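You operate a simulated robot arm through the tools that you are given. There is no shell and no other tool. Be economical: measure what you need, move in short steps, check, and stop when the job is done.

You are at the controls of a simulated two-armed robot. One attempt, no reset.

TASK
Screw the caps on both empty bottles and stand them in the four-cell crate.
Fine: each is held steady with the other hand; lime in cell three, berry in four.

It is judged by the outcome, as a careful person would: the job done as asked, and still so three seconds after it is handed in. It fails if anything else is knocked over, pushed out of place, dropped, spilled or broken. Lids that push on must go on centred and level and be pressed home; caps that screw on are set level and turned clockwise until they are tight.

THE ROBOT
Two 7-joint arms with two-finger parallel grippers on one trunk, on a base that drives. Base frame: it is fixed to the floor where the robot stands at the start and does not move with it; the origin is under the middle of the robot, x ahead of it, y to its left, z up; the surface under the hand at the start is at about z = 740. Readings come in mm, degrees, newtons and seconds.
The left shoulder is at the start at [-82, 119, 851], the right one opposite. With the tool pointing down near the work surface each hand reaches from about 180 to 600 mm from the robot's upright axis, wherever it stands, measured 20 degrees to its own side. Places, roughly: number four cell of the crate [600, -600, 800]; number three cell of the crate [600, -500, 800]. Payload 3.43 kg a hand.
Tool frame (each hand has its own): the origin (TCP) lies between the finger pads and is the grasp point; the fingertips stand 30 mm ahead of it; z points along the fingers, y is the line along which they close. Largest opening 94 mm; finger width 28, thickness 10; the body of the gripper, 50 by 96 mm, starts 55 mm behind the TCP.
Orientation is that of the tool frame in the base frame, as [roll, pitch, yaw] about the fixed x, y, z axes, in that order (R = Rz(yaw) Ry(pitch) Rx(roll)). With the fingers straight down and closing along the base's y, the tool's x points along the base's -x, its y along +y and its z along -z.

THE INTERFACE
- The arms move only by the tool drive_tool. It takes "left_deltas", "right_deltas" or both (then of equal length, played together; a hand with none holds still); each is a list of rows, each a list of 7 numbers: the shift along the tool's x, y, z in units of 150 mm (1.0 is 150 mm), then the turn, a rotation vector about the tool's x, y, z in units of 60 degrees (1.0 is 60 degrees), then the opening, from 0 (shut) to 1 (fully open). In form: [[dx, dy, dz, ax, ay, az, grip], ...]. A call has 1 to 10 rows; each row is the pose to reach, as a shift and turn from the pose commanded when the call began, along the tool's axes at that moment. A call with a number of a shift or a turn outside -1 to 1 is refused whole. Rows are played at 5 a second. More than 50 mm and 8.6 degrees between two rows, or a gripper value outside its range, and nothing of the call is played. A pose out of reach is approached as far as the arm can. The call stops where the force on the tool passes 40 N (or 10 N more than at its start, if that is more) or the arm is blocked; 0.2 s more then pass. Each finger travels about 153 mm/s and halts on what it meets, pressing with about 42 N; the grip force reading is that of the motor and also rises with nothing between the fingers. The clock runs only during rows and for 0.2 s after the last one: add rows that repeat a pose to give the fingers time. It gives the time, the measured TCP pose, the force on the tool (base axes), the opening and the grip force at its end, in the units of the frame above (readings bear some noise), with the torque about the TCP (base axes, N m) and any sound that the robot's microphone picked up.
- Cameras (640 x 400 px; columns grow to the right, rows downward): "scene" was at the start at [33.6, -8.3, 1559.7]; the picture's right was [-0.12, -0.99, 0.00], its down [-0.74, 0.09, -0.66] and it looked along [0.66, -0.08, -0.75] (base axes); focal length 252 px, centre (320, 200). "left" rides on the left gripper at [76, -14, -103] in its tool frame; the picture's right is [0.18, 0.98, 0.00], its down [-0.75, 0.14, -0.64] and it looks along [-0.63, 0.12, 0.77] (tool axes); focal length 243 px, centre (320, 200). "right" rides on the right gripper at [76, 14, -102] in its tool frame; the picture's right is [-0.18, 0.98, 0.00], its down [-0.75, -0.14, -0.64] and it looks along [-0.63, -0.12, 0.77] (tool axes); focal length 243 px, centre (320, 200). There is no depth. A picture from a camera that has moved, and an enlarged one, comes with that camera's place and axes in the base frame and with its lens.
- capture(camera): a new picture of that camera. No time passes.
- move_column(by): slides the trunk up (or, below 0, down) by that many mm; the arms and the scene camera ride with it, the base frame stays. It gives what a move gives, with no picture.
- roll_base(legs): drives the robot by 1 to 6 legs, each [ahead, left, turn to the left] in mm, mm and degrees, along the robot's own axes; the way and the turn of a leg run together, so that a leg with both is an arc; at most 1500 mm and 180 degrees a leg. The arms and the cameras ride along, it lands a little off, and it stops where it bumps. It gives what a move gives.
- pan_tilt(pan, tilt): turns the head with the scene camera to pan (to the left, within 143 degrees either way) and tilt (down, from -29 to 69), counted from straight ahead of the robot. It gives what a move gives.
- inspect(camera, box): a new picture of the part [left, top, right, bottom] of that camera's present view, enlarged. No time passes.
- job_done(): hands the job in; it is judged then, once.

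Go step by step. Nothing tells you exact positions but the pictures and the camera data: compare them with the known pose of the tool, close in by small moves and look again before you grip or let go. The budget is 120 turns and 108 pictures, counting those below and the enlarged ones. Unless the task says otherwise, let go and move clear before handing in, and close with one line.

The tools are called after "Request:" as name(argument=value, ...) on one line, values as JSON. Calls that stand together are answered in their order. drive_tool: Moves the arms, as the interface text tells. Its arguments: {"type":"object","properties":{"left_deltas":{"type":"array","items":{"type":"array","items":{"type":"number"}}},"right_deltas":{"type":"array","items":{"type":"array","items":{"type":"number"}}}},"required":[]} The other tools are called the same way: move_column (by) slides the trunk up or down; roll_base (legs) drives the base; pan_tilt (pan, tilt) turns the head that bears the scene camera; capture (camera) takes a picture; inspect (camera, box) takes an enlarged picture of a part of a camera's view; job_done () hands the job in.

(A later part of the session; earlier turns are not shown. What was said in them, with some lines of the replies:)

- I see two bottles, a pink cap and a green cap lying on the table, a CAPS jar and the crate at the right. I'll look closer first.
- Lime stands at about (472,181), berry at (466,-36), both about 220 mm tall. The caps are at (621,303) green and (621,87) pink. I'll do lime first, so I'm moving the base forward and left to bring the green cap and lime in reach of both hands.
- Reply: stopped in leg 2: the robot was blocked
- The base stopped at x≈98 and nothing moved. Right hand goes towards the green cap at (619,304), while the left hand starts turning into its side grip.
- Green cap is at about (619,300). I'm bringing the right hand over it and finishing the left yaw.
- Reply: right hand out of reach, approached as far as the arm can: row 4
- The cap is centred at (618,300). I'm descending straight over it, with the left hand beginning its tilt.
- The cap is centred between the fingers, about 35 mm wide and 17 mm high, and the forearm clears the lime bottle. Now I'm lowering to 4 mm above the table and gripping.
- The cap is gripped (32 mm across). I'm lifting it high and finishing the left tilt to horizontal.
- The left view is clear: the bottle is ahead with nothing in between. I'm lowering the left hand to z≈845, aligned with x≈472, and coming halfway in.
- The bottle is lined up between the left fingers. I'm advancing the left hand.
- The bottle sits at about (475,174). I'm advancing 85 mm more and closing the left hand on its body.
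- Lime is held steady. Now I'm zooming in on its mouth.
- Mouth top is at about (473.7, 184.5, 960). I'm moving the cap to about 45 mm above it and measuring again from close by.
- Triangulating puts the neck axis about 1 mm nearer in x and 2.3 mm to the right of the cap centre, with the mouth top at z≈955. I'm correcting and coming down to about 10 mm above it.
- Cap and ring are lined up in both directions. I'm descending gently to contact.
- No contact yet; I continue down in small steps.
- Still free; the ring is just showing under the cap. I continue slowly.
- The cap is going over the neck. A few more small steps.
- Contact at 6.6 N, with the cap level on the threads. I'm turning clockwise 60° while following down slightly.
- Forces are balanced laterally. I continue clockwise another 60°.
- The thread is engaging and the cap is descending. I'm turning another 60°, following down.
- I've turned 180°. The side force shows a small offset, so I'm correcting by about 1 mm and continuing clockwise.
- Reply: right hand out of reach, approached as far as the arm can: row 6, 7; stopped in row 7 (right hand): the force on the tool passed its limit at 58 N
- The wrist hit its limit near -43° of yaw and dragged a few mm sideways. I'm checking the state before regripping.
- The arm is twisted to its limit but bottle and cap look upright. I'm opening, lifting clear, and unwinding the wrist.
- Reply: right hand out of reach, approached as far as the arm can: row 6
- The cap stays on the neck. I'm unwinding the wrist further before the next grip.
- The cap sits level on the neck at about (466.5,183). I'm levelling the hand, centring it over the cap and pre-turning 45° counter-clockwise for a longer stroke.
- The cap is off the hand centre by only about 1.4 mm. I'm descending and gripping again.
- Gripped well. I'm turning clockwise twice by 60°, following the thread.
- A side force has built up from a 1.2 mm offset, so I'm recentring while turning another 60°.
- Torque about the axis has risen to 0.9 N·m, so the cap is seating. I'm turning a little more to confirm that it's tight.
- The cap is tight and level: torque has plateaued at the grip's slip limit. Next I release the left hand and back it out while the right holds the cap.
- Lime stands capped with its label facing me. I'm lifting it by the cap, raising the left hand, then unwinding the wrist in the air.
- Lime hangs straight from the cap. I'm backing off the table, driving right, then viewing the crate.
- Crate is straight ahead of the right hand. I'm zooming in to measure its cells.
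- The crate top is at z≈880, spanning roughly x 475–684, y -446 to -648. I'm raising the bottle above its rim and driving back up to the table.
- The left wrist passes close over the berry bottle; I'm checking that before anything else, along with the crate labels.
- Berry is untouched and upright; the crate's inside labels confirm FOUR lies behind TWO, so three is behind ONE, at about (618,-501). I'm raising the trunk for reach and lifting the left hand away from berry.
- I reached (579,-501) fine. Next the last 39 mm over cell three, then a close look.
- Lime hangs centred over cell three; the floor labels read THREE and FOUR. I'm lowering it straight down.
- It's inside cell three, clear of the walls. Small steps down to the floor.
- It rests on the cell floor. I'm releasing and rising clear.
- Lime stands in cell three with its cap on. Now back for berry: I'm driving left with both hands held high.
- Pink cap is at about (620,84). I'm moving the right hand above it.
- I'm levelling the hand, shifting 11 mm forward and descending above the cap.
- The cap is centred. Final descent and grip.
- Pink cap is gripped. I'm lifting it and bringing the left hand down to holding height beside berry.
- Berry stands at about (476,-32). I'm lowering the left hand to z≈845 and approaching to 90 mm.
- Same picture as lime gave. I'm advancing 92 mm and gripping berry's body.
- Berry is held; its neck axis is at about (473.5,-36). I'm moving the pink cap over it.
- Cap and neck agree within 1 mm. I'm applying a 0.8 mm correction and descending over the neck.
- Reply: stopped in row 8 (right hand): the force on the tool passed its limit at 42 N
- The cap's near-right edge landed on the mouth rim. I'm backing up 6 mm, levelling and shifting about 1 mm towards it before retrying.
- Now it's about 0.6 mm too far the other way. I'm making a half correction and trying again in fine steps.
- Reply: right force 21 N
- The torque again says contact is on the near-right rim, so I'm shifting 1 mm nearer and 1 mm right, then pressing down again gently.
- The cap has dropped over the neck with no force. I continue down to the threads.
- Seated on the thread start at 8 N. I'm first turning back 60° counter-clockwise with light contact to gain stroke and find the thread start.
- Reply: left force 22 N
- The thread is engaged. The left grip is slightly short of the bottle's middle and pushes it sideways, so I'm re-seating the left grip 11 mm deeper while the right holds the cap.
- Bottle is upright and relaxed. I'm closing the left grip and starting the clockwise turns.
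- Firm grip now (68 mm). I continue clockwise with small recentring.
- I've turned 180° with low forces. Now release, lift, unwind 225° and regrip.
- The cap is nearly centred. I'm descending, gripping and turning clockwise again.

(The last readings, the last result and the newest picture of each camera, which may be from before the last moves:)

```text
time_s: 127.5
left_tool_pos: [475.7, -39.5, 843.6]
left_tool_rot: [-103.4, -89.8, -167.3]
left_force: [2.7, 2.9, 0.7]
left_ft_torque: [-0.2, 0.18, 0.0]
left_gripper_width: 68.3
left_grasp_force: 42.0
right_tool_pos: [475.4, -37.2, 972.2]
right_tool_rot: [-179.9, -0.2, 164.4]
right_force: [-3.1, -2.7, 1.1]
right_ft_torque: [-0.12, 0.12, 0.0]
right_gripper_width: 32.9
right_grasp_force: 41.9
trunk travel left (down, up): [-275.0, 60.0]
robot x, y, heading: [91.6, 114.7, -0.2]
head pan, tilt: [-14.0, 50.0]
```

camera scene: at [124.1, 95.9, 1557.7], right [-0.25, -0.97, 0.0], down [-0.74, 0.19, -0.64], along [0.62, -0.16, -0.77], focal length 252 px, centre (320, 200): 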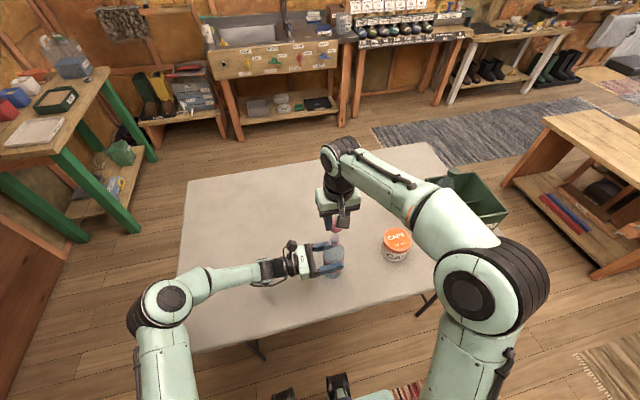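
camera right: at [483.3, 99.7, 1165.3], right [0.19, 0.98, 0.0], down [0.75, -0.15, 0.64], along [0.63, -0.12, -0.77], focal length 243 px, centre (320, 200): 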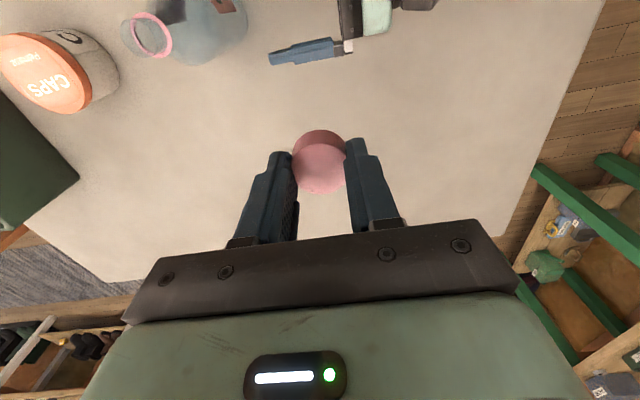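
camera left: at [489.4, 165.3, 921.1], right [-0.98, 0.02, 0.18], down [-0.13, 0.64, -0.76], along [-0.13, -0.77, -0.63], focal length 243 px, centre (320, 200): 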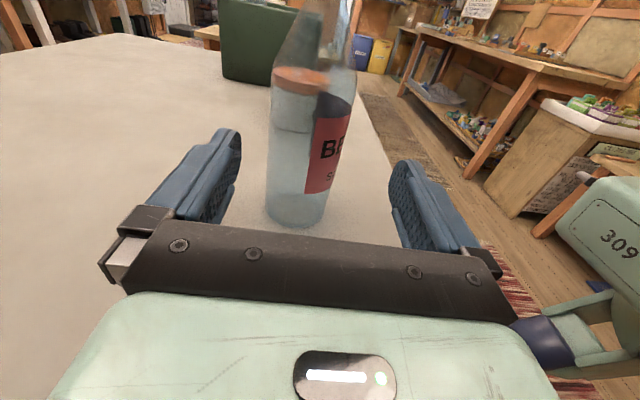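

The thread is running smoothly. Two more 60° turns with recentring.

Request:
drive_tool(right_deltas=[[0.003, -0.0038, 0.001, 0, 0, 0.125, 0], [0.0035, -0.0038, 0.001, 0, 0, 0.25, 0], [0.004, -0.0037, 0.002, 0, 0, 0.375, 0], [0.0045, -0.0037, 0.003, 0, 0, 0.5, 0], [0.005, -0.0037, 0.003, 0, 0, 0.625, 0], [0.0055, -0.0036, 0.004, 0, 0, 0.75, 0], [0.006, -0.0036, 0.004, 0, 0, 0.875, 0], [0.0069, -0.0036, 0.004, 0, 0, 1.0, 0]])

Request:
drive_tool(right_deltas=[[0.0005, 0, 0.001, 0, 0, 0.125, 0], [0.001, 0, 0.001, 0, 0, 0.25, 0], [0.0015, 0, 0.002, 0, 0, 0.375, 0], [0.002, 0, 0.002, 0, 0, 0.5, 0], [0.003, 0, 0.003, 0, 0, 0.625, 0], [0.0035, 0, 0.003, 0, 0, 0.75, 0], [0.004, 0, 0.003, 0, 0, 0.875, 0], [0.0045, 0, 0.003, 0, 0, 1.0, 0]])

```text
time_s: 129.3
left_tool_pos: [474.3, -39.8, 844.3]
left_tool_rot: [-95.1, -89.8, -175.7]
left_force: [-3.4, 5.9, 0.7]
left_ft_torque: [-0.36, -0.2, 0.01]
left_gripper_width: 67.9
left_grasp_force: 41.9
right_tool_pos: [473.5, -37.6, 973.3]
right_tool_rot: [-179.8, 0.1, 104.4]
right_force: [3.2, -4.1, 1.1]
right_ft_torque: [-0.16, -0.06, 0.0]
right_gripper_width: 32.7
right_grasp_force: 42.1
trunk travel left (down, up): [-275.0, 60.0]
robot x, y, heading: [94.5, 115.0, -0.5]
head pan, tilt: [-14.0, 50.0]
```

```text
time_s: 131.1
left_tool_pos: [474.4, -40.0, 843.6]
left_tool_rot: [-95.0, -89.8, -175.7]
left_force: [-2.6, 0.8, 0.8]
left_ft_torque: [-0.2, 0.06, -0.92]
left_gripper_width: 68.1
left_grasp_force: 42.7
right_tool_pos: [475.0, -37.6, 971.4]
right_tool_rot: [-179.9, 0.3, 44.5]
right_force: [2.4, -2.6, 2.1]
right_ft_torque: [-0.06, -0.24, 0.98]
right_gripper_width: 32.9
right_grasp_force: 41.6
trunk travel left (down, up): [-275.0, 60.0]
robot x, y, heading: [94.1, 116.2, -0.2]
head pan, tilt: [-14.0, 50.0]
```

Torque is 0.98 N·m, so the cap is seating. One more 15° to confirm that it's tight.

Request:
drive_tool(right_deltas=[[0, 0, 0, 0, 0, 0.08, 0], [0, 0, 0, 0, 0, 0.16, 0], [0, 0, 0, 0, 0, 0.25, 0], [0, 0, 0, 0, 0, 0.25, 0]])

Request:
inspect(camera="right", box=[220, 20, 420, 220])

```text
time_s: 132.1
left_tool_pos: [474.6, -38.9, 845.5]
left_tool_rot: [-102.7, -89.7, -168.2]
left_force: [-3.8, 0.0, 0.0]
left_ft_torque: [-0.08, 0.0, -0.66]
left_gripper_width: 68.0
left_grasp_force: 41.8
right_tool_pos: [474.7, -37.6, 971.7]
right_tool_rot: [-179.9, 0.2, 29.5]
right_force: [1.6, -1.1, 2.0]
right_ft_torque: [-0.01, -0.03, 0.69]
right_gripper_width: 31.9
right_grasp_force: 42.4
trunk travel left (down, up): [-275.0, 60.0]
robot x, y, heading: [90.6, 113.6, -0.2]
head pan, tilt: [-14.0, 50.0]
```

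```text
2.00 times, centred on (320, 120) of right
camera zoom: at [547.6, -11.2, 1075.0], right [0.32, -0.95, 0.0], down [-0.72, -0.25, 0.64], along [-0.61, -0.21, -0.76], focal length 485 px, centre (320, 360)
```

zoom: 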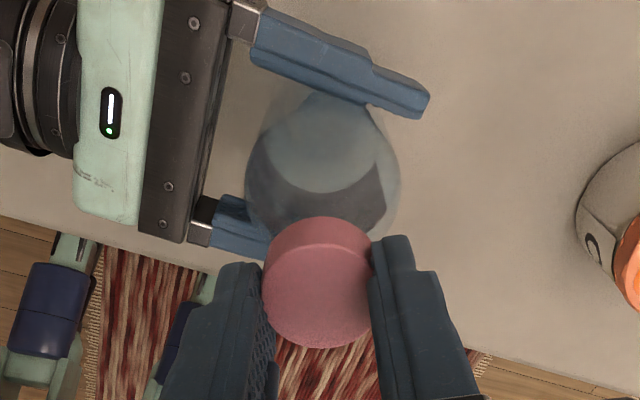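

Tight and level, just like lime. I'm releasing the left hand, backing it off, lifting berry and unwinding.

Request:
drive_tool(left_deltas=[[0, 0, 0, 0, 0, 0, 0.8], [0, 0, 0, 0, 0, 0, 1], [0, 0, 0, 0, 0, 0, 1], [0, 0, -0.2, 0, 0, 0, 1], [0, 0, -0.4, 0, 0, 0, 1], [0, 0, -0.6, 0, 0, 0, 1], [0, 0, -0.8, 0, 0, 0, 1], [0, 0, -1, 0, 0, 0, 1]])

Request:
drive_tool(right_deltas=[[0, 0, -0.03, 0, 0, 0, 0], [0, 0, -0.1, 0, 0, 0, 0], [0, 0, -0.25, 0, 0, 0, 0], [0, 0, -0.4, 0, 0, 0, 0], [0, 0, -0.6, 0, 0, 0, 0], [0, 0, -0.8, 0, 0, 0, 0], [0, 0, -1, 0, 0, 0, 0]], left_deltas=[[0, 0, 0, 0, 0, 0, 1], [0, 0, -0.1, 0, 0, 0, 1], [0.2, 0, -0.2, 0, 0, 0, 1], [0.4, 0, -0.3, 0, 0, 0, 1], [0.6, 0, -0.4, 0, 0, 0, 1], [0.8, 0, -0.5, 0, 0, 0, 1], [1, 0, -0.6, 0, 0, 0, 1]])

Request:
drive_tool(right_deltas=[[0, 0, 0, 0, 0, -0.125, 0], [0, 0, 0, 0, 0, -0.25, 0], [0, 0, 0, 0, 0, -0.375, 0], [0, 0, 0, 0, 0, -0.5, 0], [0, 0, 0, 0, 0, -0.625, 0], [0, 0, 0, 0, 0, -0.75, 0], [0, 0, 0, 0, 0, -0.875, 0], [0, 0, 0, 0, 0, -1, 0]])

Request:
drive_tool(right_deltas=[[0, 0, 0, 0, 0, -0.125, 0], [0, 0, 0, 0, 0, -0.25, 0], [0, 0, 0, 0, 0, -0.375, 0], [0, 0, 0, 0, 0, -0.5, 0], [0, 0, 0, 0, 0, -0.625, 0], [0, 0, 0, 0, 0, -0.75, 0], [0, 0, 0, 0, 0, -0.875, 0], [0, 0, 0, 0, 0, -1, 0]])

Request:
drive_tool(right_deltas=[[0, 0, -0.1, 0, 0, -0.125, 0], [0, 0, -0.2, 0, 0, -0.25, 0], [0, 0, -0.3, 0, 0, -0.375, 0], [0, 0, -0.3, 0, 0, -0.508, 0], [0, 0, -0.3, 0, 0, -0.508, 0]], left_deltas=[[0.2, 0, 0, 0, 0, 0, 1], [0.4, 0, 0, 0, 0, 0, 1], [0.6, 0, 0, 0, 0, 0, 1], [0.8, 0, 0, 0, 0, 0, 1], [1.0, 0, 0, 0, 0, 0, 1]])

Request:
capture(camera="scene")

```text
time_s: 133.9
left_tool_pos: [475.4, 110.7, 843.9]
left_tool_rot: [-90.8, -89.8, -180.0]
left_force: [0.2, -0.3, -0.2]
left_ft_torque: [-0.02, -0.03, -0.03]
left_gripper_width: 93.7
left_grasp_force: 0.0
right_tool_pos: [474.4, -36.5, 971.8]
right_tool_rot: [180.0, 0.3, 29.6]
right_force: [-0.5, -0.7, 1.8]
right_ft_torque: [-0.01, -0.01, 0.01]
right_gripper_width: 32.0
right_grasp_force: 41.9
trunk travel left (down, up): [-275.0, 60.0]
robot x, y, heading: [90.7, 113.6, -0.5]
head pan, tilt: [-14.0, 50.0]
```

```text
time_s: 135.5
left_tool_pos: [477.2, 201.6, 994.2]
left_tool_rot: [-94.1, -89.8, -176.6]
left_force: [0.5, -1.2, -0.5]
left_ft_torque: [-0.02, -0.02, 0.03]
left_gripper_width: 94.0
left_grasp_force: 0.0
right_tool_pos: [473.6, -36.7, 1123.2]
right_tool_rot: [-180.0, 0.2, 29.6]
right_force: [-0.2, 0.0, -1.0]
right_ft_torque: [0.01, -0.01, -0.01]
right_gripper_width: 32.1
right_grasp_force: 42.3
trunk travel left (down, up): [-275.0, 60.0]
robot x, y, heading: [94.3, 112.9, -0.1]
head pan, tilt: [-14.0, 50.0]
```

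```text
time_s: 137.3
left_tool_pos: [476.8, 199.8, 994.1]
left_tool_rot: [-101.9, -89.8, -168.9]
left_force: [-0.1, 0.2, 0.4]
left_ft_torque: [0.03, -0.02, 0.0]
left_gripper_width: 93.9
left_grasp_force: 0.2
right_tool_pos: [475.3, -35.7, 1122.3]
right_tool_rot: [-179.8, -0.1, 89.7]
right_force: [-0.5, 0.2, -0.2]
right_ft_torque: [-0.01, -0.02, 0.02]
right_gripper_width: 31.9
right_grasp_force: 42.2
trunk travel left (down, up): [-275.0, 60.0]
robot x, y, heading: [96.2, 114.1, 0.1]
head pan, tilt: [-14.0, 50.0]
```

```text
time_s: 139.1
left_tool_pos: [477.4, 198.8, 994.5]
left_tool_rot: [-101.5, -89.7, -169.3]
left_force: [-0.1, 0.4, 0.1]
left_ft_torque: [0.03, -0.01, 0.04]
left_gripper_width: 93.8
left_grasp_force: 0.0
right_tool_pos: [475.0, -36.8, 1121.7]
right_tool_rot: [-179.8, -0.1, 149.7]
right_force: [0.1, 0.0, -0.4]
right_ft_torque: [-0.01, -0.02, -0.02]
right_gripper_width: 32.1
right_grasp_force: 42.5
trunk travel left (down, up): [-275.0, 60.0]
robot x, y, heading: [94.7, 113.3, -0.2]
head pan, tilt: [-14.0, 50.0]
```

```text
time_s: 140.3
left_tool_pos: [475.8, 199.6, 1144.5]
left_tool_rot: [-103.8, -89.8, -166.9]
left_force: [0.0, -0.7, -0.3]
left_ft_torque: [0.02, -0.01, -0.01]
left_gripper_width: 94.0
left_grasp_force: 0.1
right_tool_pos: [474.7, -36.6, 1168.1]
right_tool_rot: [-180.0, -0.1, -179.9]
right_force: [0.3, -0.5, -0.9]
right_ft_torque: [-0.01, 0.01, 0.03]
right_gripper_width: 31.6
right_grasp_force: 42.6
trunk travel left (down, up): [-275.0, 60.0]
robot x, y, heading: [93.7, 114.6, -0.3]
head pan, tilt: [-14.0, 50.0]
```

```text
26 pictures are left
camera scene: at [123.7, 95.5, 1557.7], right [-0.25, -0.97, 0.0], down [-0.74, 0.19, -0.64], along [0.62, -0.16, -0.77], focal length 252 px, centre (320, 200)
```

scene: 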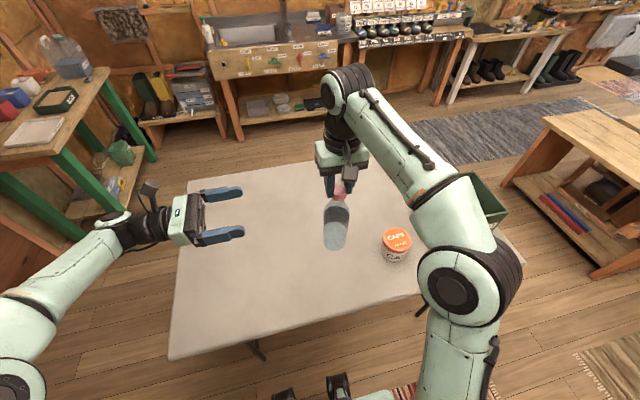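

Berry hangs straight; table items are undisturbed. I'm backing off, driving right to the crate, and raising the trunk.

Request:
roll_base(legs=[[-145, 0, 0], [0, -561, 0]])

Request:
move_column(by=58)

Request:
roll_base(legs=[[138, 0, 0]])

Request:
capture(camera="scene")

Request:
capture(camera="right")

```text
time_s: 146.6
left_tool_pos: [328.2, -357.6, 1143.1]
left_tool_rot: [-102.6, -89.8, -168.2]
left_force: [0.8, -0.2, 0.2]
left_ft_torque: [-0.02, 0.04, -0.02]
left_gripper_width: 94.0
left_grasp_force: 0.0
right_tool_pos: [325.9, -594.5, 1167.2]
right_tool_rot: [180.0, -0.2, 180.0]
right_force: [1.7, 0.1, -0.9]
right_ft_torque: [-0.01, 0.01, 0.03]
right_gripper_width: 32.0
right_grasp_force: 42.1
trunk travel left (down, up): [-275.0, 60.0]
robot x, y, heading: [-54.7, -446.0, -0.3]
head pan, tilt: [-14.0, 50.0]
```

```text
time_s: 147.6
left_tool_pos: [327.3, -357.0, 1201.9]
left_tool_rot: [-95.0, -89.8, -175.7]
left_force: [0.3, -0.1, -0.8]
left_ft_torque: [0.0, -0.02, 0.0]
left_gripper_width: 94.0
left_grasp_force: 0.0
right_tool_pos: [324.9, -593.3, 1223.9]
right_tool_rot: [-180.0, -0.2, 179.9]
right_force: [-0.8, -0.5, -0.3]
right_ft_torque: [0.0, -0.02, -0.04]
right_gripper_width: 32.0
right_grasp_force: 41.4
trunk travel left (down, up): [-333.0, 2.0]
robot x, y, heading: [-55.7, -442.4, -0.2]
head pan, tilt: [-14.0, 50.0]
```

```text
time_s: 148.9
left_tool_pos: [462.2, -358.5, 1201.8]
left_tool_rot: [-102.2, -89.7, -168.5]
left_force: [-1.8, 0.3, -0.4]
left_ft_torque: [0.0, 0.02, 0.01]
left_gripper_width: 94.0
left_grasp_force: 0.1
right_tool_pos: [461.2, -594.2, 1225.5]
right_tool_rot: [-180.0, -0.2, -180.0]
right_force: [0.1, 0.1, 0.1]
right_ft_torque: [-0.02, 0.0, 0.01]
right_gripper_width: 31.7
right_grasp_force: 42.0
trunk travel left (down, up): [-333.0, 2.0]
robot x, y, heading: [82.1, -440.9, -0.3]
head pan, tilt: [-14.0, 50.0]
```

```text
25 pictures are left
camera scene: at [110.0, -461.6, 1619.0], right [-0.25, -0.97, 0.0], down [-0.74, 0.19, -0.64], along [0.62, -0.16, -0.77], focal length 252 px, centre (320, 200)
```

scene: 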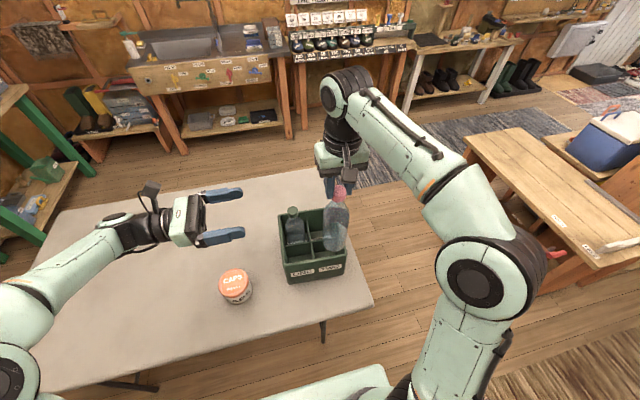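

```text
24 pictures are left
camera right: at [385.4, -579.5, 1328.5], right [0.18, 0.98, 0.0], down [0.76, -0.14, 0.64], along [0.63, -0.12, -0.77], focal length 243 px, centre (320, 200)
```

right: 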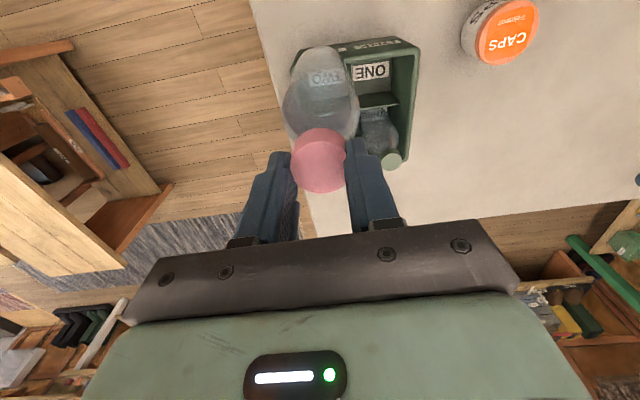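

Lime still stands in cell three. I'm extending over cell four.

Request:
drive_tool(right_deltas=[[-0.1, 0, 0.1, 0, 0, 0, 0], [-0.25, 0, 0.2, 0, 0, 0, 0], [-0.4, -0.005, 0.3, 0, 0, 0, 0], [-0.55, -0.01, 0.4, 0, 0, 0, 0], [-0.7, -0.012, 0.5, 0, 0, 0, 0], [-0.8, -0.012, 0.57, 0, 0, 0, 0], [-0.9, -0.012, 0.6, 0, 0, 0, 0], [-1.0, -0.012, 0.62, 0, 0, 0, 0], [-1.0, -0.012, 0.62, 0, 0, 0, 0]])

Request:
inspect(camera="right", box=[200, 0, 440, 200])

Request:
inspect(camera="scene", box=[260, 150, 380, 290])

```text
time_s: 150.9
left_tool_pos: [463.1, -359.7, 1201.7]
left_tool_rot: [-101.5, -89.8, -169.3]
left_force: [1.5, -0.7, 0.2]
left_ft_torque: [0.04, 0.01, 0.0]
left_gripper_width: 93.8
left_grasp_force: 0.0
right_tool_pos: [611.4, -597.9, 1131.6]
right_tool_rot: [180.0, -0.2, 180.0]
right_force: [-0.2, -0.4, -0.6]
right_ft_torque: [-0.01, 0.02, -0.04]
right_gripper_width: 31.8
right_grasp_force: 42.1
trunk travel left (down, up): [-333.0, 2.0]
robot x, y, heading: [81.6, -442.0, -0.5]
head pan, tilt: [-14.0, 50.0]
```

```text
2.00 times, centred on (320, 100) of right
camera zoom: at [535.8, -582.0, 1235.5], right [0.18, 0.98, 0.0], down [0.76, -0.14, 0.64], along [0.63, -0.12, -0.77], focal length 485 px, centre (320, 400)
```

zoom: 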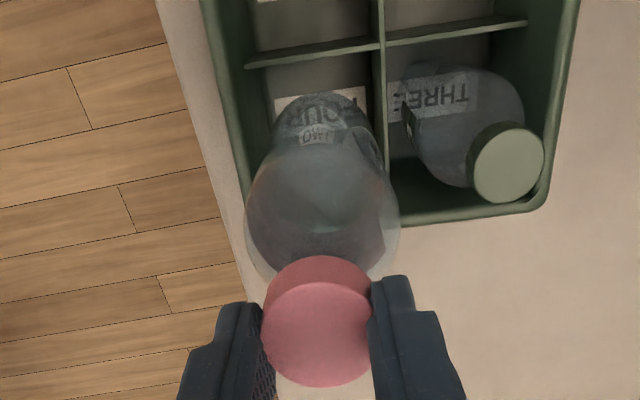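

```text
2.86 times, centred on (320, 220) of scene
camera zoom: at [110.4, -461.8, 1619.2], right [-0.25, -0.97, 0.0], down [-0.74, 0.19, -0.64], along [0.62, -0.16, -0.77], focal length 721 px, centre (320, 143)
```

zoom: 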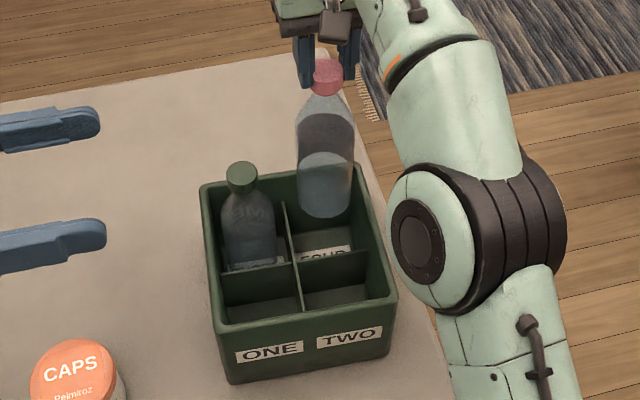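

Berry is centred over cell four. I'm shifting 3 mm forward and lowering.

Request:
drive_tool(right_deltas=[[-0.02, 0, 0.1, 0, 0, 0, 0], [-0.02, 0, 0.2, 0, 0, 0, 0], [-0.02, 0, 0.3, 0, 0, 0, 0], [-0.02, 0, 0.4, 0, 0, 0, 0], [-0.02, 0, 0.5, 0, 0, 0, 0], [-0.02, 0, 0.6, 0, 0, 0, 0], [-0.02, 0, 0.7, 0, 0, 0, 0], [-0.02, 0, 0.8, 0, 0, 0, 0], [-0.02, 0, 0.88, 0, 0, 0, 0], [-0.02, 0, 0.93, 0, 0, 0, 0]])

Request:
inspect(camera="right", box=[200, 0, 440, 200])

```text
time_s: 153.1
left_tool_pos: [463.9, -358.4, 1201.6]
left_tool_rot: [-101.5, -89.8, -169.3]
left_force: [0.4, -0.6, -0.9]
left_ft_torque: [-0.03, 0.03, -0.01]
left_gripper_width: 93.9
left_grasp_force: 0.0
right_tool_pos: [614.2, -596.2, 992.4]
right_tool_rot: [180.0, -0.2, 180.0]
right_force: [1.6, -1.0, -0.2]
right_ft_torque: [-0.02, -0.04, 0.02]
right_gripper_width: 31.9
right_grasp_force: 41.7
trunk travel left (down, up): [-333.0, 2.0]
robot x, y, heading: [81.2, -446.1, -0.2]
head pan, tilt: [-14.0, 50.0]
```

```text
2.00 times, centred on (320, 100) of right
camera zoom: at [539.0, -581.9, 1096.0], right [0.18, 0.98, 0.0], down [0.76, -0.14, 0.64], along [0.63, -0.12, -0.77], focal length 485 px, centre (320, 400)
```

zoom: 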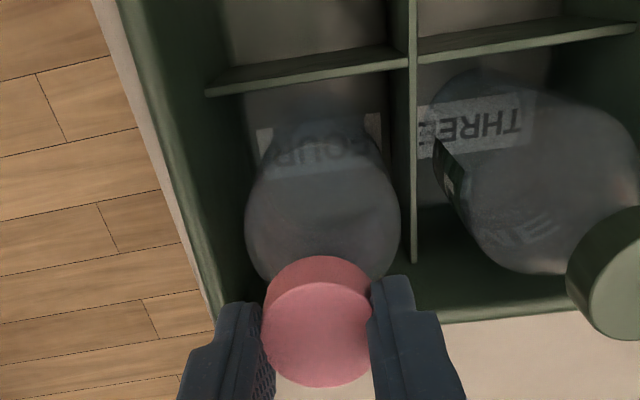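

It's inside cell four with clearance all round. Small steps down to the floor.

Request:
drive_tool(right_deltas=[[0, 0, 0.02, 0, 0, 0, 0], [0, 0, 0.04, 0, 0, 0, 0], [0, 0, 0.055, 0, 0, 0, 0], [0, 0, 0.065, 0, 0, 0, 0], [0, 0, 0.075, 0, 0, 0, 0], [0, 0, 0.075, 0, 0, 0, 0]])

```text
time_s: 154.5
left_tool_pos: [462.8, -357.8, 1201.6]
left_tool_rot: [-96.3, -89.7, -174.6]
left_force: [-0.5, 0.2, 0.1]
left_ft_torque: [0.02, -0.01, -0.01]
left_gripper_width: 94.1
left_grasp_force: 0.0
right_tool_pos: [615.2, -596.0, 982.8]
right_tool_rot: [180.0, 0.0, 179.9]
right_force: [-0.4, 0.2, 13.5]
right_ft_torque: [-0.08, 0.16, 0.02]
right_gripper_width: 31.8
right_grasp_force: 41.6
trunk travel left (down, up): [-333.0, 2.0]
robot x, y, heading: [85.6, -443.3, -0.3]
head pan, tilt: [-14.0, 50.0]
```

Berry rests on the floor of cell four. I'm releasing and lifting clear.

Request:
drive_tool(right_deltas=[[0, 0, -0.012, 0, 0, 0, 0], [0, 0, -0.012, 0, 0, 0, 0.45], [0, 0, -0.012, 0, 0, 0, 0.6], [0, 0, -0.012, 0, 0, 0, 0.6], [0, 0, -0.1, 0, 0, 0, 0.6], [0, 0, -0.3, 0, 0, 0, 0.6], [0, 0, -0.5, 0, 0, 0, 0.6], [0, 0, -0.7, 0, 0, 0, 0.6], [0.2, 0, -0.8, 0, 0, 0, 0.6], [0.4, 0, -0.8, 0, 0, 0, 0.6]])

Request:
roll_base(legs=[[-150, 0, 0]])

Request:
inspect(camera="right", box=[160, 0, 480, 200])

Request:
capture(camera="scene")

```text
time_s: 156.7
left_tool_pos: [464.0, -358.5, 1200.7]
left_tool_rot: [-101.7, -89.6, -169.2]
left_force: [0.0, 0.0, 0.0]
left_ft_torque: [0.0, 0.0, 0.0]
left_gripper_width: 94.2
left_grasp_force: 0.2
right_tool_pos: [555.6, -596.6, 1101.7]
right_tool_rot: [-179.9, -0.2, -180.0]
right_force: [-0.1, -1.0, -0.8]
right_ft_torque: [0.0, 0.0, -0.01]
right_gripper_width: 56.5
right_grasp_force: 0.1
trunk travel left (down, up): [-333.0, 2.0]
robot x, y, heading: [81.3, -445.4, -0.3]
head pan, tilt: [-14.0, 50.0]
```

```text
time_s: 158.1
left_tool_pos: [315.1, -357.8, 1202.0]
left_tool_rot: [-100.2, -89.8, -170.7]
left_force: [-0.1, -0.5, -0.3]
left_ft_torque: [0.0, 0.01, 0.0]
left_gripper_width: 93.9
left_grasp_force: 0.1
right_tool_pos: [406.5, -596.1, 1100.9]
right_tool_rot: [-179.8, -0.1, 179.9]
right_force: [-0.2, -0.3, -0.2]
right_ft_torque: [-0.01, -0.01, 0.0]
right_gripper_width: 56.3
right_grasp_force: 0.0
trunk travel left (down, up): [-333.0, 2.0]
robot x, y, heading: [-67.8, -443.4, -0.3]
head pan, tilt: [-14.0, 50.0]
```

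```text
2.00 times, centred on (320, 100) of right
camera zoom: at [330.5, -580.5, 1204.8], right [0.18, 0.98, 0.0], down [0.76, -0.14, 0.64], along [0.63, -0.12, -0.77], focal length 485 px, centre (320, 400)
```

zoom: 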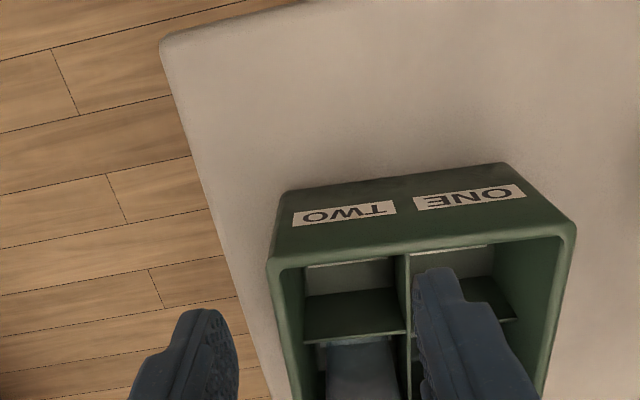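

```text
19 pictures are left
camera scene: at [-38.1, -460.8, 1619.5], right [-0.25, -0.97, 0.0], down [-0.74, 0.19, -0.64], along [0.62, -0.16, -0.77], focal length 252 px, centre (320, 200)
```

scene: 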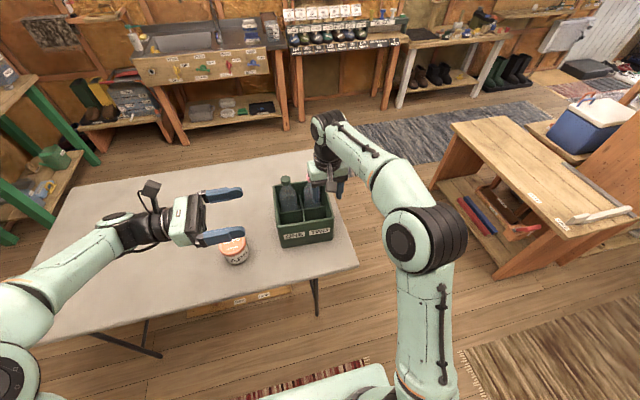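

Both hands are clear. I'm moving the right hand aside for one last check of the crate.

Request:
drive_tool(right_deltas=[[0, -0.2, -0.1, 0, 0, 0, 0.6], [0.1, -0.4, -0.2, 0, 0, 0, 0.6], [0.2, -0.6, -0.2, 0, 0, 0, 0.6], [0.3, -0.8, -0.2, 0, 0, 0, 0.6]])

Request:
inspect(camera="scene", box=[260, 160, 360, 260])

```text
time_s: 159.1
left_tool_pos: [313.3, -357.8, 1201.2]
left_tool_rot: [-105.9, -89.7, -164.9]
left_force: [-0.1, 0.6, 0.4]
left_ft_torque: [-0.03, 0.06, 0.03]
left_gripper_width: 93.8
left_grasp_force: 0.1
right_tool_pos: [358.7, -715.1, 1131.2]
right_tool_rot: [-180.0, -0.3, 179.9]
right_force: [-0.2, 0.7, -0.5]
right_ft_torque: [0.02, 0.0, 0.0]
right_gripper_width: 56.3
right_grasp_force: 0.2
trunk travel left (down, up): [-333.0, 2.0]
robot x, y, heading: [-71.9, -443.0, -0.2]
head pan, tilt: [-14.0, 50.0]
```

```text
4.00 times, centred on (310, 210) of scene
camera zoom: at [-39.2, -461.6, 1619.2], right [-0.25, -0.97, 0.0], down [-0.74, 0.19, -0.64], along [0.62, -0.16, -0.77], focal length 1009 px, centre (360, 160)
```

zoom: 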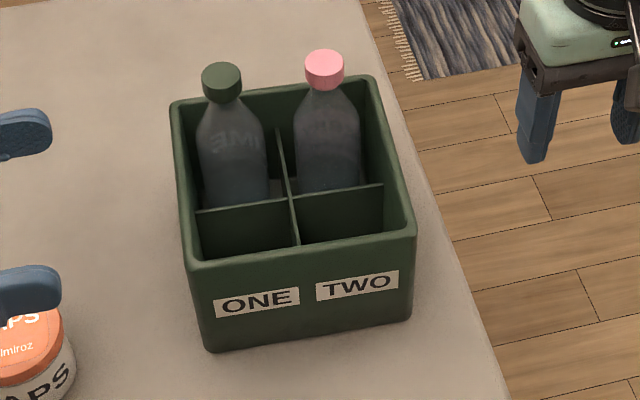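

Both bottles stand capped and upright, lime in cell three and berry in cell four, with the crate and jar in place. I'm handing in.

Request:
job_done()

```text
The job is handed in.
```

Both caps are screwed on tight, each bottle held steady with the left hand. Lime stands in cell three and berry in cell four; both hands are clear and nothing else was disturbed.
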